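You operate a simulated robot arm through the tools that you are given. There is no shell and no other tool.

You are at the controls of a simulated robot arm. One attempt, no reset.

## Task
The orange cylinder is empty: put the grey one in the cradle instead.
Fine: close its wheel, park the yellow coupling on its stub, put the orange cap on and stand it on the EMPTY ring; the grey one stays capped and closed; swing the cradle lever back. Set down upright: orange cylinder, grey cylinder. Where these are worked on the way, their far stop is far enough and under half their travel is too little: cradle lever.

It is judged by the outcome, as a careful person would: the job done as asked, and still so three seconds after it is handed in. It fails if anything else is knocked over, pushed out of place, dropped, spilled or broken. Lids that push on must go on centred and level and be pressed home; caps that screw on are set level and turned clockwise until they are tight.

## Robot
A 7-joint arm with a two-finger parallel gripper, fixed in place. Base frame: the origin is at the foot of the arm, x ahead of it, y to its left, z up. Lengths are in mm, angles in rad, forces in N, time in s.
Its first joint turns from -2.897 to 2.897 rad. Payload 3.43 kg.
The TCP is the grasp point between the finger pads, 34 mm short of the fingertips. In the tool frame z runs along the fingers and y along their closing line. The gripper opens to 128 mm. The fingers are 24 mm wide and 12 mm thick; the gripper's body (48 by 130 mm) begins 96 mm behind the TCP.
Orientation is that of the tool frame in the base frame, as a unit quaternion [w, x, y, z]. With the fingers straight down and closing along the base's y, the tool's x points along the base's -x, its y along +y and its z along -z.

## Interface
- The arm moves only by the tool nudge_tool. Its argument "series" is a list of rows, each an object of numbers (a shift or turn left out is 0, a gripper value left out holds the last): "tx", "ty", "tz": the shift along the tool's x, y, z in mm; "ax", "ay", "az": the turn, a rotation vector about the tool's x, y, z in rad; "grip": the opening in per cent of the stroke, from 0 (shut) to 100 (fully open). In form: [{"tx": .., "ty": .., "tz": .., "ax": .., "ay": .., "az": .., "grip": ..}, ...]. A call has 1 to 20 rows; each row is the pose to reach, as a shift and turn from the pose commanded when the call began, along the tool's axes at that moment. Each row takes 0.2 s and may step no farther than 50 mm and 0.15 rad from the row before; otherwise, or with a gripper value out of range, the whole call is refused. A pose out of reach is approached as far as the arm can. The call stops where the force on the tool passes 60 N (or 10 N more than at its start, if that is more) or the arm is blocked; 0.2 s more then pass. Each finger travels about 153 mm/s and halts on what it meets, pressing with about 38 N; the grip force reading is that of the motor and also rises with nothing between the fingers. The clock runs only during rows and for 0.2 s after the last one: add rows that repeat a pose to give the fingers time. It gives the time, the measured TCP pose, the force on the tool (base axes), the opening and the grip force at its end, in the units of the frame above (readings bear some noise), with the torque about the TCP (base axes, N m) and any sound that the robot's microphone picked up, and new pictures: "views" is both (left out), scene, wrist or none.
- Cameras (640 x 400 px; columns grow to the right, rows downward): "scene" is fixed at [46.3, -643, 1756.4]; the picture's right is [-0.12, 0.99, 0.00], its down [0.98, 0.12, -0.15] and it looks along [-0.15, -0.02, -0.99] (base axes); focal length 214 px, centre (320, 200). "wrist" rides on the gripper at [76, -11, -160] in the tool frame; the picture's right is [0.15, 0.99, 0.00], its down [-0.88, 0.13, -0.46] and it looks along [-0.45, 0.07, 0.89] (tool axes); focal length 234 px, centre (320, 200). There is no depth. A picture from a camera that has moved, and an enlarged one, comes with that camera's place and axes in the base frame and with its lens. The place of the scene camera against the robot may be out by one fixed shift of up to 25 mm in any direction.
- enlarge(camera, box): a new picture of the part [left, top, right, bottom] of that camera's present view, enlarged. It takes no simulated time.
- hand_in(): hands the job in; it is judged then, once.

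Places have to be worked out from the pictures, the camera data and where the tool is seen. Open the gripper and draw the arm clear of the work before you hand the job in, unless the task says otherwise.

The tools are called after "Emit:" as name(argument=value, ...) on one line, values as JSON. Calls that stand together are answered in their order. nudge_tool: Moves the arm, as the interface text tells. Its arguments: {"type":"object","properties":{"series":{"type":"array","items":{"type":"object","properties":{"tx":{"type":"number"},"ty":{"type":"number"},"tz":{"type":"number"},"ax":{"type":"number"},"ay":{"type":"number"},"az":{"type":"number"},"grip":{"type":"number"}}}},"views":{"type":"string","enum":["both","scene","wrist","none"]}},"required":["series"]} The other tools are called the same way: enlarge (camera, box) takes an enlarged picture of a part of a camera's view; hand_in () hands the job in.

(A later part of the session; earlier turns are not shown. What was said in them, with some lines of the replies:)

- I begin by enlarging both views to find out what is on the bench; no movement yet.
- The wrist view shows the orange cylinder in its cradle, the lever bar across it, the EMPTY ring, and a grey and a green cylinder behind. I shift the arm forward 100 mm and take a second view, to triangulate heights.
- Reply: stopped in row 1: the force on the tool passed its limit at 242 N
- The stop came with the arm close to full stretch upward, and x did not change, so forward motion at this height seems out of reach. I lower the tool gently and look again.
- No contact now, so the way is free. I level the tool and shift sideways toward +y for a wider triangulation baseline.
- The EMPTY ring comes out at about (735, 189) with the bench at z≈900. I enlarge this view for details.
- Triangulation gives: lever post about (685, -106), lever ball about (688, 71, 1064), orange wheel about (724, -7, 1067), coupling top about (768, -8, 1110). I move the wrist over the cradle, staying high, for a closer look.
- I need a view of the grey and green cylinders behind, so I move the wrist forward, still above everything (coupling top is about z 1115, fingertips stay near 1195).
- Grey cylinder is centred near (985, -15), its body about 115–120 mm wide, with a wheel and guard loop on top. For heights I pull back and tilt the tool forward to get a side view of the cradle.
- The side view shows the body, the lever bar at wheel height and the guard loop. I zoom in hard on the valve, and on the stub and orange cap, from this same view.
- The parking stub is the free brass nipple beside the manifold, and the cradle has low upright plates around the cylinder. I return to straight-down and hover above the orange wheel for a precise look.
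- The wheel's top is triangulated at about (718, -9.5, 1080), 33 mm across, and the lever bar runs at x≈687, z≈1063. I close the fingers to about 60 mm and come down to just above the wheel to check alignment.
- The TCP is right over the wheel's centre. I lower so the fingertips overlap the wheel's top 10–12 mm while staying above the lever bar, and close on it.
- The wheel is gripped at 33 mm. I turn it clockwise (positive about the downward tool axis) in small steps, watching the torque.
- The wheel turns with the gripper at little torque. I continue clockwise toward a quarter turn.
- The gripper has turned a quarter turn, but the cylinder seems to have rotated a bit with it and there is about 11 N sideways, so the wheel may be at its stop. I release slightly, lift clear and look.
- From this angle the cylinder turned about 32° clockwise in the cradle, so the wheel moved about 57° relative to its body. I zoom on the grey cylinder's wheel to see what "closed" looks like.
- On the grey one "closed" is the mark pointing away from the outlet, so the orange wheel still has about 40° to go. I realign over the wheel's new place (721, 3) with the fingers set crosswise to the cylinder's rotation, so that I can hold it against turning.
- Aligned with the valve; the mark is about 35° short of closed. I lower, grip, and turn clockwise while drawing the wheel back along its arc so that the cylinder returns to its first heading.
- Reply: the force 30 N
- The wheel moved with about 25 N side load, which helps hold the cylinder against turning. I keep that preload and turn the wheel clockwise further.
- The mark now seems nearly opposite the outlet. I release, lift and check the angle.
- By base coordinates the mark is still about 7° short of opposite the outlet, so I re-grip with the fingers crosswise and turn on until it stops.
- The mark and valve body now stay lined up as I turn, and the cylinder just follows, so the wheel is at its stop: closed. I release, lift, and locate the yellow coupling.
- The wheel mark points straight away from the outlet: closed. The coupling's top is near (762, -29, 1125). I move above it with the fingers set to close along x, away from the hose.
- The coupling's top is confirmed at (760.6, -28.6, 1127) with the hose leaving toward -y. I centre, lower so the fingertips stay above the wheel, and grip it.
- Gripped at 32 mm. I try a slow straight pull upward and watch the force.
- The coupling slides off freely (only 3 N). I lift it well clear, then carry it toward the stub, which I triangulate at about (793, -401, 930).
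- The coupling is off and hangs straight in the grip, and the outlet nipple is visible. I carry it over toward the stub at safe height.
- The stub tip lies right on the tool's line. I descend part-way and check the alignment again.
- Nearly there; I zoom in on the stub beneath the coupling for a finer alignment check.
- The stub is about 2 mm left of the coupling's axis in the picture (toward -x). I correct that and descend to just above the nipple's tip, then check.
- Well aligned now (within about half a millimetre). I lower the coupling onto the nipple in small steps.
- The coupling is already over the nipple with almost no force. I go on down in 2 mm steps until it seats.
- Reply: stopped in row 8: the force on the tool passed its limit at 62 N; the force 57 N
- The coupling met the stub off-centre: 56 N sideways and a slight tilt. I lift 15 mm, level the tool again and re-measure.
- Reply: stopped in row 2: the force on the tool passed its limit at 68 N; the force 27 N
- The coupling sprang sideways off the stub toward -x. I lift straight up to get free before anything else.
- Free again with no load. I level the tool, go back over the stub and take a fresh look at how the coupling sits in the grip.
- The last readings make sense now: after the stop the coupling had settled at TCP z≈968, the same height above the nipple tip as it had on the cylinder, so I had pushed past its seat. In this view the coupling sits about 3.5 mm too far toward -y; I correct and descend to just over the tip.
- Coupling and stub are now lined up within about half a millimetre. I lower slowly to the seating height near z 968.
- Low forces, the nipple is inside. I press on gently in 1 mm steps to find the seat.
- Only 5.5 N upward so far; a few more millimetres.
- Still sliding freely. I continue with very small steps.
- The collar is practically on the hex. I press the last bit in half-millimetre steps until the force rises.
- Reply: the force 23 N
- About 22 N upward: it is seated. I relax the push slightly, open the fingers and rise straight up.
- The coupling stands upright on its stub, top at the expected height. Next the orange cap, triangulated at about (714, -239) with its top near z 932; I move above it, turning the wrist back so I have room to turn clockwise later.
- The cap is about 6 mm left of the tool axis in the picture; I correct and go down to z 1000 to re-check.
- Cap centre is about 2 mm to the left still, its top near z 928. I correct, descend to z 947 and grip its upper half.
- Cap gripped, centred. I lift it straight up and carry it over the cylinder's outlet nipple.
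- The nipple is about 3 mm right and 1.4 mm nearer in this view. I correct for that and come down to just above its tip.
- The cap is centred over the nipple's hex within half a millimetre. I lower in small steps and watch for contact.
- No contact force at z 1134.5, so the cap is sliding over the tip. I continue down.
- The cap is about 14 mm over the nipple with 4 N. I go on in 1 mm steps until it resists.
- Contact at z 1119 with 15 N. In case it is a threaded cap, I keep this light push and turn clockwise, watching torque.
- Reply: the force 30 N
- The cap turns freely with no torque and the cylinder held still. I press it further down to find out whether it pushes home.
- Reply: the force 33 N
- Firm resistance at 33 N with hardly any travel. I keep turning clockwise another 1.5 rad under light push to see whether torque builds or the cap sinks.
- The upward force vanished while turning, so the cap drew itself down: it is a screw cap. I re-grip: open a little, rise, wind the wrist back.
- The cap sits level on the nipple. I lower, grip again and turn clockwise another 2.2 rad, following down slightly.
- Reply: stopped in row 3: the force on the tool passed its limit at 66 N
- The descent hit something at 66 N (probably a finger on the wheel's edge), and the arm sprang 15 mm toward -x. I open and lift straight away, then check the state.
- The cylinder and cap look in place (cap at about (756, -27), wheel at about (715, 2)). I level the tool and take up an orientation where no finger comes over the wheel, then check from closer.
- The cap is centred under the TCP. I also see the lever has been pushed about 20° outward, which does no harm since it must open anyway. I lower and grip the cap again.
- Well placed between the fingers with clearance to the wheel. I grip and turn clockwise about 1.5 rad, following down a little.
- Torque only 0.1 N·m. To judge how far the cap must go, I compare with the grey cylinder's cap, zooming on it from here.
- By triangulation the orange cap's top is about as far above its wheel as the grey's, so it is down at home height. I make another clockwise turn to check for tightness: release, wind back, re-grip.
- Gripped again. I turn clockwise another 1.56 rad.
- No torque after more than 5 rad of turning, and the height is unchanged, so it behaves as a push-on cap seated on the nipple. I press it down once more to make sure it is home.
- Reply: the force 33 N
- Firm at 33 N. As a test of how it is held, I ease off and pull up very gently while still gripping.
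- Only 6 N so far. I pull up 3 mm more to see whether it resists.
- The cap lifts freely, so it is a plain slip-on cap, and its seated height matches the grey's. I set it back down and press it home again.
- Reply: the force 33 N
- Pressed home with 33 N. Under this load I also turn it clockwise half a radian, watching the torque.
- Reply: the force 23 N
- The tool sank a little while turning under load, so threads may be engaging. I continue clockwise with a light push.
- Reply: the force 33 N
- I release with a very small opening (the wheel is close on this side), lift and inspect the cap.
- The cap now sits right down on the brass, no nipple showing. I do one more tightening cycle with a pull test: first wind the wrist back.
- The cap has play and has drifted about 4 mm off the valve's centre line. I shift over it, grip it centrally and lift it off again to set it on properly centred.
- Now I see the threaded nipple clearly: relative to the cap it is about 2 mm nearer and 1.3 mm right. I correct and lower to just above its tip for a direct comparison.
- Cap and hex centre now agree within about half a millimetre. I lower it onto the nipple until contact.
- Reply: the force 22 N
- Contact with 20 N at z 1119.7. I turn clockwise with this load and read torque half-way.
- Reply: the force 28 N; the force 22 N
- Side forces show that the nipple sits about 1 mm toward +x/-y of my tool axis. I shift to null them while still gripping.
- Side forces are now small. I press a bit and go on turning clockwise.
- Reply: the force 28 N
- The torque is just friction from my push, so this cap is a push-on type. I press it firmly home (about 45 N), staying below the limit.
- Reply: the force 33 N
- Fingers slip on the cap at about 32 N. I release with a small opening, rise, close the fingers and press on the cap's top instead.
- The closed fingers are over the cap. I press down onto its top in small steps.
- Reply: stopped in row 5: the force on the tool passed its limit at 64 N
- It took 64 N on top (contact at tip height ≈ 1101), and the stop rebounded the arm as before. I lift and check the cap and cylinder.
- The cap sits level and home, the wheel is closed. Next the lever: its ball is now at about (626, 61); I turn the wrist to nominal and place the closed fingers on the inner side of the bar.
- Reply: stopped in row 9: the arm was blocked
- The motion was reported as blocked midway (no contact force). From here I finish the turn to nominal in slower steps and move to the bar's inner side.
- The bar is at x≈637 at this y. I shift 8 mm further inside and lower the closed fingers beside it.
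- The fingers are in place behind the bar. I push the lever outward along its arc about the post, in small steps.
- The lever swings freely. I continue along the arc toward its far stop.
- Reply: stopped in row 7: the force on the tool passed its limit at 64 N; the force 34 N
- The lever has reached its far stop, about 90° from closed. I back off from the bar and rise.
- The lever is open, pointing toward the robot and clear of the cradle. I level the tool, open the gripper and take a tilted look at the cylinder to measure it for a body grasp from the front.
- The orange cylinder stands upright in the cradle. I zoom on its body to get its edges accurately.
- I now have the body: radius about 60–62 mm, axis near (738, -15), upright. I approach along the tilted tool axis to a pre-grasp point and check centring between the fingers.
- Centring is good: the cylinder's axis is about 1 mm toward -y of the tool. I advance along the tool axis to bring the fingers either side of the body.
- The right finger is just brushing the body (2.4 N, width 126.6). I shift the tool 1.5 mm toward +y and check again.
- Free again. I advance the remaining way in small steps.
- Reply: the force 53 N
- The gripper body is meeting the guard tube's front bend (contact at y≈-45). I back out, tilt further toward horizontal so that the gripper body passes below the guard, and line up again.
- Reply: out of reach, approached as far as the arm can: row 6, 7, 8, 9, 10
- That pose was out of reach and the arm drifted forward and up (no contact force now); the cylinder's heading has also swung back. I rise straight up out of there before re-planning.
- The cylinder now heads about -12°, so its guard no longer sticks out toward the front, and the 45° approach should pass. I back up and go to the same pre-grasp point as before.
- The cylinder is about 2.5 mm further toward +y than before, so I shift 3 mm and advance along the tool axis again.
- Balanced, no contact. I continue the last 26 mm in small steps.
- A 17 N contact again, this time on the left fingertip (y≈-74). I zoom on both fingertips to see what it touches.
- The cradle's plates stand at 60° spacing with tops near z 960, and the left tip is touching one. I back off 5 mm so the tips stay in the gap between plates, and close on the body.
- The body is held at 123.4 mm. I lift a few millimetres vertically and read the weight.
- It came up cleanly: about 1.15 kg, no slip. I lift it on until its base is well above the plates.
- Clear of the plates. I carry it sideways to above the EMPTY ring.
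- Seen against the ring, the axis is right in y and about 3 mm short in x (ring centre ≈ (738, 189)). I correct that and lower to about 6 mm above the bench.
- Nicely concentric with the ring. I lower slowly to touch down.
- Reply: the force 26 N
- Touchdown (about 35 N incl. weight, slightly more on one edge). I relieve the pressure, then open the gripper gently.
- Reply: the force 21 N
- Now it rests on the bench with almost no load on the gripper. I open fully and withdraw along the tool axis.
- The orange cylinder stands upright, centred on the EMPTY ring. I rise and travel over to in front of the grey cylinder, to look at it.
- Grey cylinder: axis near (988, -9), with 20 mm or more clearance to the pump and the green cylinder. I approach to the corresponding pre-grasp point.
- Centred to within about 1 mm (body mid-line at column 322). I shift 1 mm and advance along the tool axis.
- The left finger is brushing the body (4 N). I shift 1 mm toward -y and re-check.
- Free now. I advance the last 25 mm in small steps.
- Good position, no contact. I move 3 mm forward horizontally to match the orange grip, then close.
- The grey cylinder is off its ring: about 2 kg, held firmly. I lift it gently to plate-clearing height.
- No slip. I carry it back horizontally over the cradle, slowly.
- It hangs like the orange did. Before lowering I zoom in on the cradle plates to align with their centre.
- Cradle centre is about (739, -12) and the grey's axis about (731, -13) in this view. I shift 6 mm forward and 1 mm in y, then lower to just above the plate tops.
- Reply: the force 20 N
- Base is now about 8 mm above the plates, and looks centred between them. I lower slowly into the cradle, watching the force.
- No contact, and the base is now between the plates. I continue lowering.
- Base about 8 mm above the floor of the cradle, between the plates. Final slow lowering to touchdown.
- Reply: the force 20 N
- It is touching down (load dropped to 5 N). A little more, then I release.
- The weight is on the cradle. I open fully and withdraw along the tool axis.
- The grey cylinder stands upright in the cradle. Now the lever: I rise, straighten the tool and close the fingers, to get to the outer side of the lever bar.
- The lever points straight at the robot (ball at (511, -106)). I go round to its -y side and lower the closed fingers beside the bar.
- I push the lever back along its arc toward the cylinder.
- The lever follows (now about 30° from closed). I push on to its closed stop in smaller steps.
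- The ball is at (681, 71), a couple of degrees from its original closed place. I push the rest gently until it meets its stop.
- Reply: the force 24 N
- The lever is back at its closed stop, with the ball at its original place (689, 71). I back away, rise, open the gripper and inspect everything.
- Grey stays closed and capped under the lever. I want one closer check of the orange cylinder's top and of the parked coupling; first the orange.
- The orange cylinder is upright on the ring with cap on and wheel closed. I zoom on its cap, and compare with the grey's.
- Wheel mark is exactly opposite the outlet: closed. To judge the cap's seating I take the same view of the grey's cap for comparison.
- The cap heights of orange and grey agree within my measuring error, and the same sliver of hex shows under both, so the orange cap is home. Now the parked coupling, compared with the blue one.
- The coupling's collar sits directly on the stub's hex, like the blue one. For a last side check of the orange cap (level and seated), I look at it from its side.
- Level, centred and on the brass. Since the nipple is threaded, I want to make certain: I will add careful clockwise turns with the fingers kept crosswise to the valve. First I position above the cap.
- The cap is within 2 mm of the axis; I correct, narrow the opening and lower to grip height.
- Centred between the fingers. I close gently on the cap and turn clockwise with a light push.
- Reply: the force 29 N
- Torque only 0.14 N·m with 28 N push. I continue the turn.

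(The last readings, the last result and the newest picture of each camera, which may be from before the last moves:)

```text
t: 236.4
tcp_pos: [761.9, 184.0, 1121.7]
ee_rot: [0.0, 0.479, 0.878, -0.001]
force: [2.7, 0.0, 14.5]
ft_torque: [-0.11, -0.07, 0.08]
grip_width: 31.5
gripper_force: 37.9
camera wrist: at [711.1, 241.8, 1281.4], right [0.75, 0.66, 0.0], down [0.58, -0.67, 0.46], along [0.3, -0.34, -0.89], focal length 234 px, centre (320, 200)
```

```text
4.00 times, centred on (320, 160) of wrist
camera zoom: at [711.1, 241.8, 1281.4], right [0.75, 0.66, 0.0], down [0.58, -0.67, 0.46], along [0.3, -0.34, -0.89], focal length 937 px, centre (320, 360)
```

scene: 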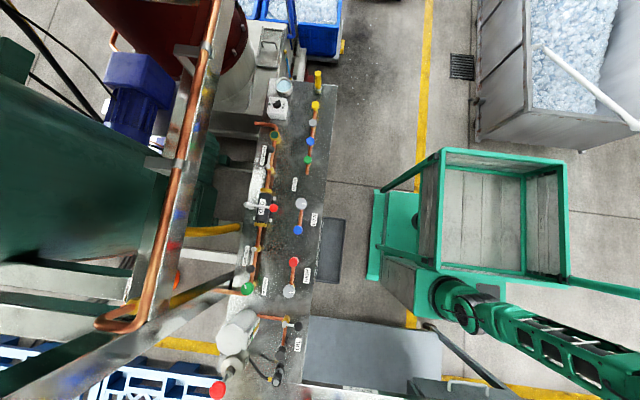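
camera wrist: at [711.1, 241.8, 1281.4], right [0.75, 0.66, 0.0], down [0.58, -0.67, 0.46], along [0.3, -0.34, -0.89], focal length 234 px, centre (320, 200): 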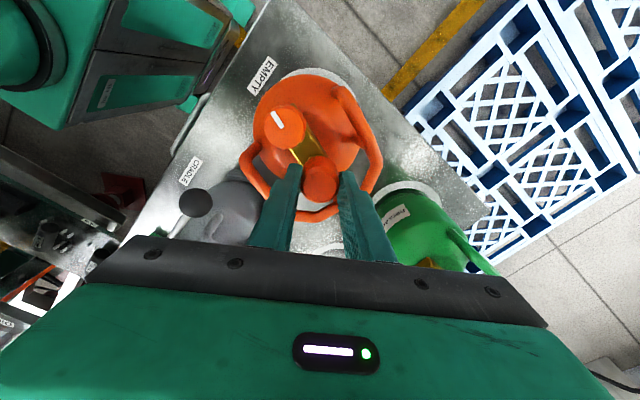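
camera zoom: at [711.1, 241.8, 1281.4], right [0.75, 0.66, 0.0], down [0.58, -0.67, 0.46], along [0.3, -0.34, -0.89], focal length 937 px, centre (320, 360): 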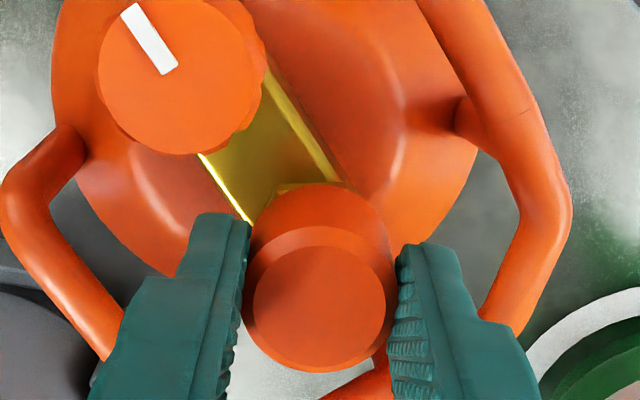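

Same behaviour, just friction. A very gentle pull test now: I raise 4 mm and read the force.

Emit:
nudge_tool(series=[{"tz": -1}, {"tz": -2}, {"tz": -3}, {"tz": -4}], views="wrist")

Emit:
enlarge(camera="wrist", box=[260, 110, 380, 210])

```text
t: 237.4
tcp_pos: [760.6, 185.2, 1125.1]
ee_rot: [0.0, 0.479, 0.878, 0.0]
force: [-1.1, -1.8, -7.2]
ft_torque: [0.01, 0.05, -0.01]
grip_width: 31.4
gripper_force: 38.3
camera wrist: at [711.2, 242.4, 1283.9], right [0.75, 0.66, 0.0], down [0.59, -0.67, 0.46], along [0.3, -0.34, -0.89], focal length 234 px, centre (320, 200)
```

wrist: 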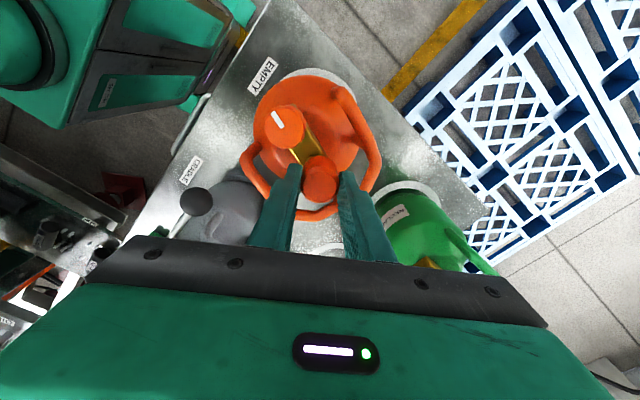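

```text
4.00 times, centred on (320, 160) of wrist
camera zoom: at [711.2, 242.4, 1283.9], right [0.75, 0.66, 0.0], down [0.59, -0.67, 0.46], along [0.3, -0.34, -0.89], focal length 937 px, centre (320, 360)
```

zoom: 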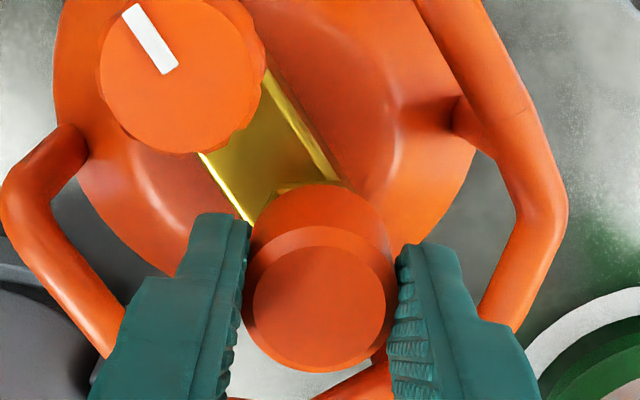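

The cap holds against at least 7 N of pull: it is retained. I push it home again with about 30 N and release.

Emit:
nudge_tool(series=[{"tz": 1.5}, {"tz": 3}, {"tz": 4.5}, {"tz": 5.5}, {"tz": 6}], views="none")

```text
t: 238.6
tcp_pos: [761.0, 184.6, 1121.4]
ee_rot: [0.003, 0.478, 0.878, 0.001]
force: [-0.3, 0.5, 31.8]
ft_torque: [0.01, 0.18, -0.07]
grip_width: 31.3
gripper_force: 38.2
```

Pressed with 32 N. I ease the push, open slightly, lift clear and check.

Emit:
nudge_tool(series=[{"tz": -1.5}, {"tz": -3}, {"tz": -3, "grip": 34}, {"tz": -3, "grip": 34}, {"tz": -12, "grip": 34}, {"tz": -28, "grip": 34}, {"tz": -50, "grip": 40}, {"tz": -80, "grip": 70}, {"tz": -110, "grip": 100}, {"tz": -110, "grip": 100}], views="wrist")

Emit:
enlarge(camera="wrist", box=[240, 70, 400, 200])

```text
t: 240.8
tcp_pos: [761.0, 183.8, 1229.7]
ee_rot: [0.0, 0.478, 0.878, 0.0]
force: [0.0, 0.2, -0.8]
ft_torque: [0.01, -0.01, -0.01]
grip_width: 127.9
gripper_force: 0.1
camera wrist: at [711.1, 240.6, 1389.5], right [0.75, 0.66, 0.0], down [0.59, -0.67, 0.45], along [0.3, -0.34, -0.89], focal length 234 px, centre (320, 200)
```

wrist: 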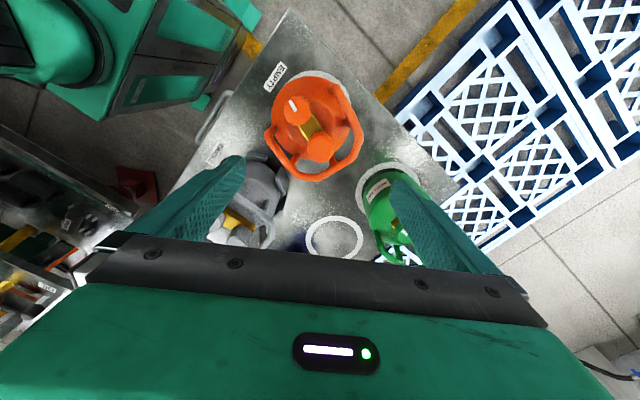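

```text
3.08 times, centred on (320, 135) of wrist
camera zoom: at [711.1, 240.6, 1389.5], right [0.75, 0.66, 0.0], down [0.59, -0.67, 0.45], along [0.3, -0.34, -0.89], focal length 720 px, centre (320, 400)
```

zoom: 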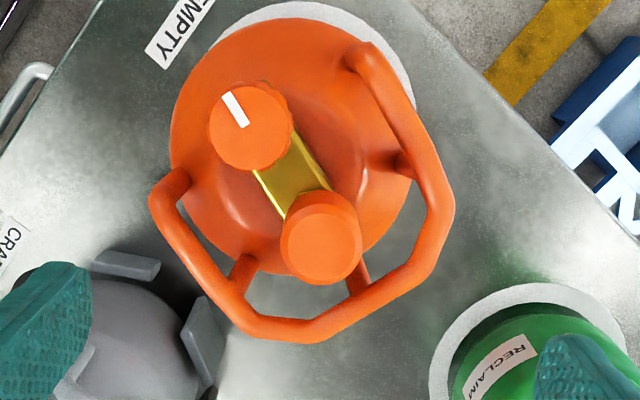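

All is in place. I draw the arm back and up, clear of the work, with the gripper open.

Emit:
nudge_tool(series=[{"tx": -2, "ty": -20, "tz": -5, "az": -0.1}, {"tx": -4, "ty": -42, "tz": -8, "az": -0.2}, {"tx": -6, "ty": -64, "tz": -12, "az": -0.3}, {"tx": -8, "ty": -86, "tz": -15, "az": -0.4}, {"tx": -10, "ty": -108, "tz": -18, "az": -0.5}, {"tx": -12, "ty": -130, "tz": -20, "az": -0.6}, {"tx": -13, "ty": -150, "tz": -22, "az": -0.7}, {"tx": -14, "ty": -170, "tz": -24, "az": -0.8}, {"tx": -15.5, "ty": -188, "tz": -25, "az": -0.9}, {"tx": -16.7, "ty": -202, "tz": -25, "az": -1.0}, {"tx": -16.7, "ty": -202, "tz": -25, "az": -1.0}], views="both")

Emit:
enlarge(camera="wrist", box=[180, 70, 460, 250])

Emit:
enlarge(camera="wrist", box=[0, 60, 240, 240])

```text
t: 243.2
tcp_pos: [601.2, 59.9, 1254.6]
ee_rot: [0.0, -0.001, 1.0, 0.0]
force: [-0.3, -0.1, -0.4]
ft_torque: [-0.01, -0.01, -0.02]
grip_width: 127.9
gripper_force: 0.1
camera wrist: at [525.0, 48.7, 1415.0], right [-0.15, 0.99, 0.0], down [0.88, 0.13, 0.46], along [0.45, 0.07, -0.89], focal length 234 px, centre (320, 200)
```

scene: 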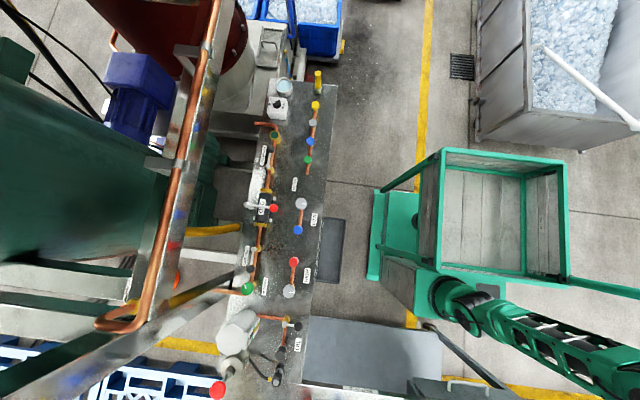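
wrist: 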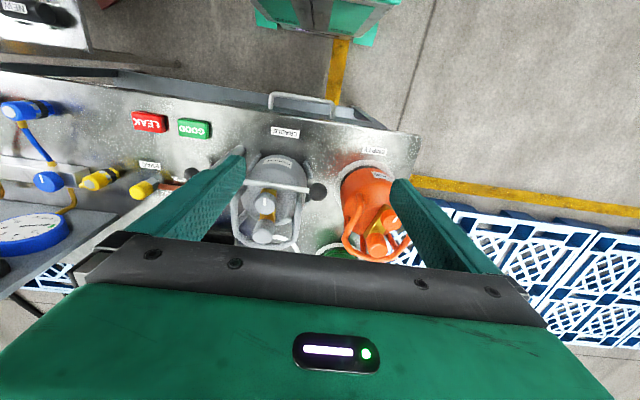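

```text
2.22 times, centred on (320, 160) of wrist
camera zoom: at [525.0, 48.7, 1415.0], right [-0.15, 0.99, 0.0], down [0.88, 0.13, 0.46], along [0.45, 0.07, -0.89], focal length 520 px, centre (320, 289)
```

zoom: 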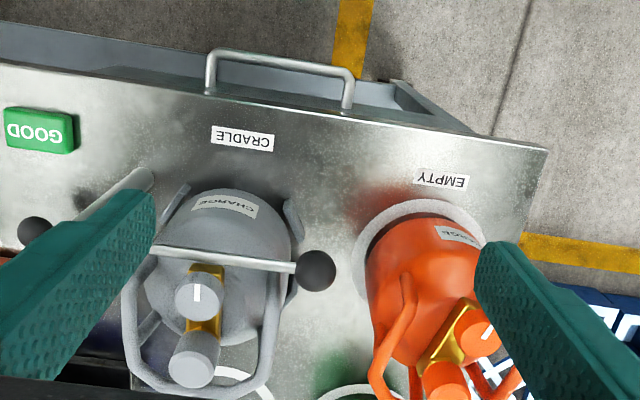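

```text
2.22 times, centred on (120, 150) of wrist
camera zoom: at [525.0, 48.7, 1415.0], right [-0.15, 0.99, 0.0], down [0.88, 0.13, 0.46], along [0.45, 0.07, -0.89], focal length 520 px, centre (764, 311)
```

zoom: 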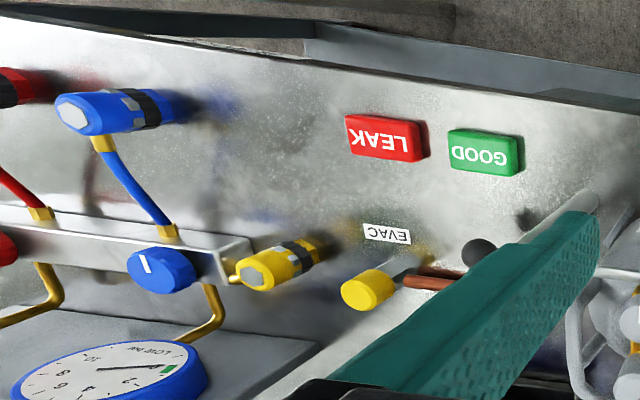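

The final views show:
- Grey cylinder upright in the cradle, capped and closed, with the lever back across it.
- Orange cylinder upright on the EMPTY ring, wheel closed and cap on.
- Yellow coupling parked on its stub.
- Arm clear of the work with the gripper open.

I hand the job in.

Emit:
hand_in()

```text
The job is handed in.
```

I've handed in the job: the grey cylinder is in the cradle in place of the orange one. I don't have the judge's result. These are the end states from the last pictures:

- **Orange cylinder:** It stands upright on the EMPTY ring. Its wheel is turned fully clockwise, with the mark opposite the outlet, as on the grey one. The orange cap is on, level and pressed home.
- **Yellow coupling:** It is parked upright on its brass stub, with its collar down on the hex.
- **Grey cylinder:** It stands upright in the cradle, still capped and closed.
- **Cradle lever:** I swung it to its far stop and then back to its original closed position across the grey cylinder.
- **Arm:** It is drawn back clear of the work with the gripper open.

**Least certain: the orange cap.** The outlet nipple is threaded, but the cap slid straight down over it. It turned with no sign of tightening through several radians, so I treated it as a push-on cap. In an early pull test it lifted off freely. After I centred it again and pressed it home, it held against about 7 N of pull. If it was meant to be screwed tight, it may not count as tight.

**Rough spots on the way:**
- The orange cylinder turned in the cradle while I closed its wheel.
- The coupling sprang off its stub once before it seated properly.
- The arm hit its force limit a few times, and one of those times pushed the cradle lever about 20° out of place. I saw nothing else knocked over or shifted.
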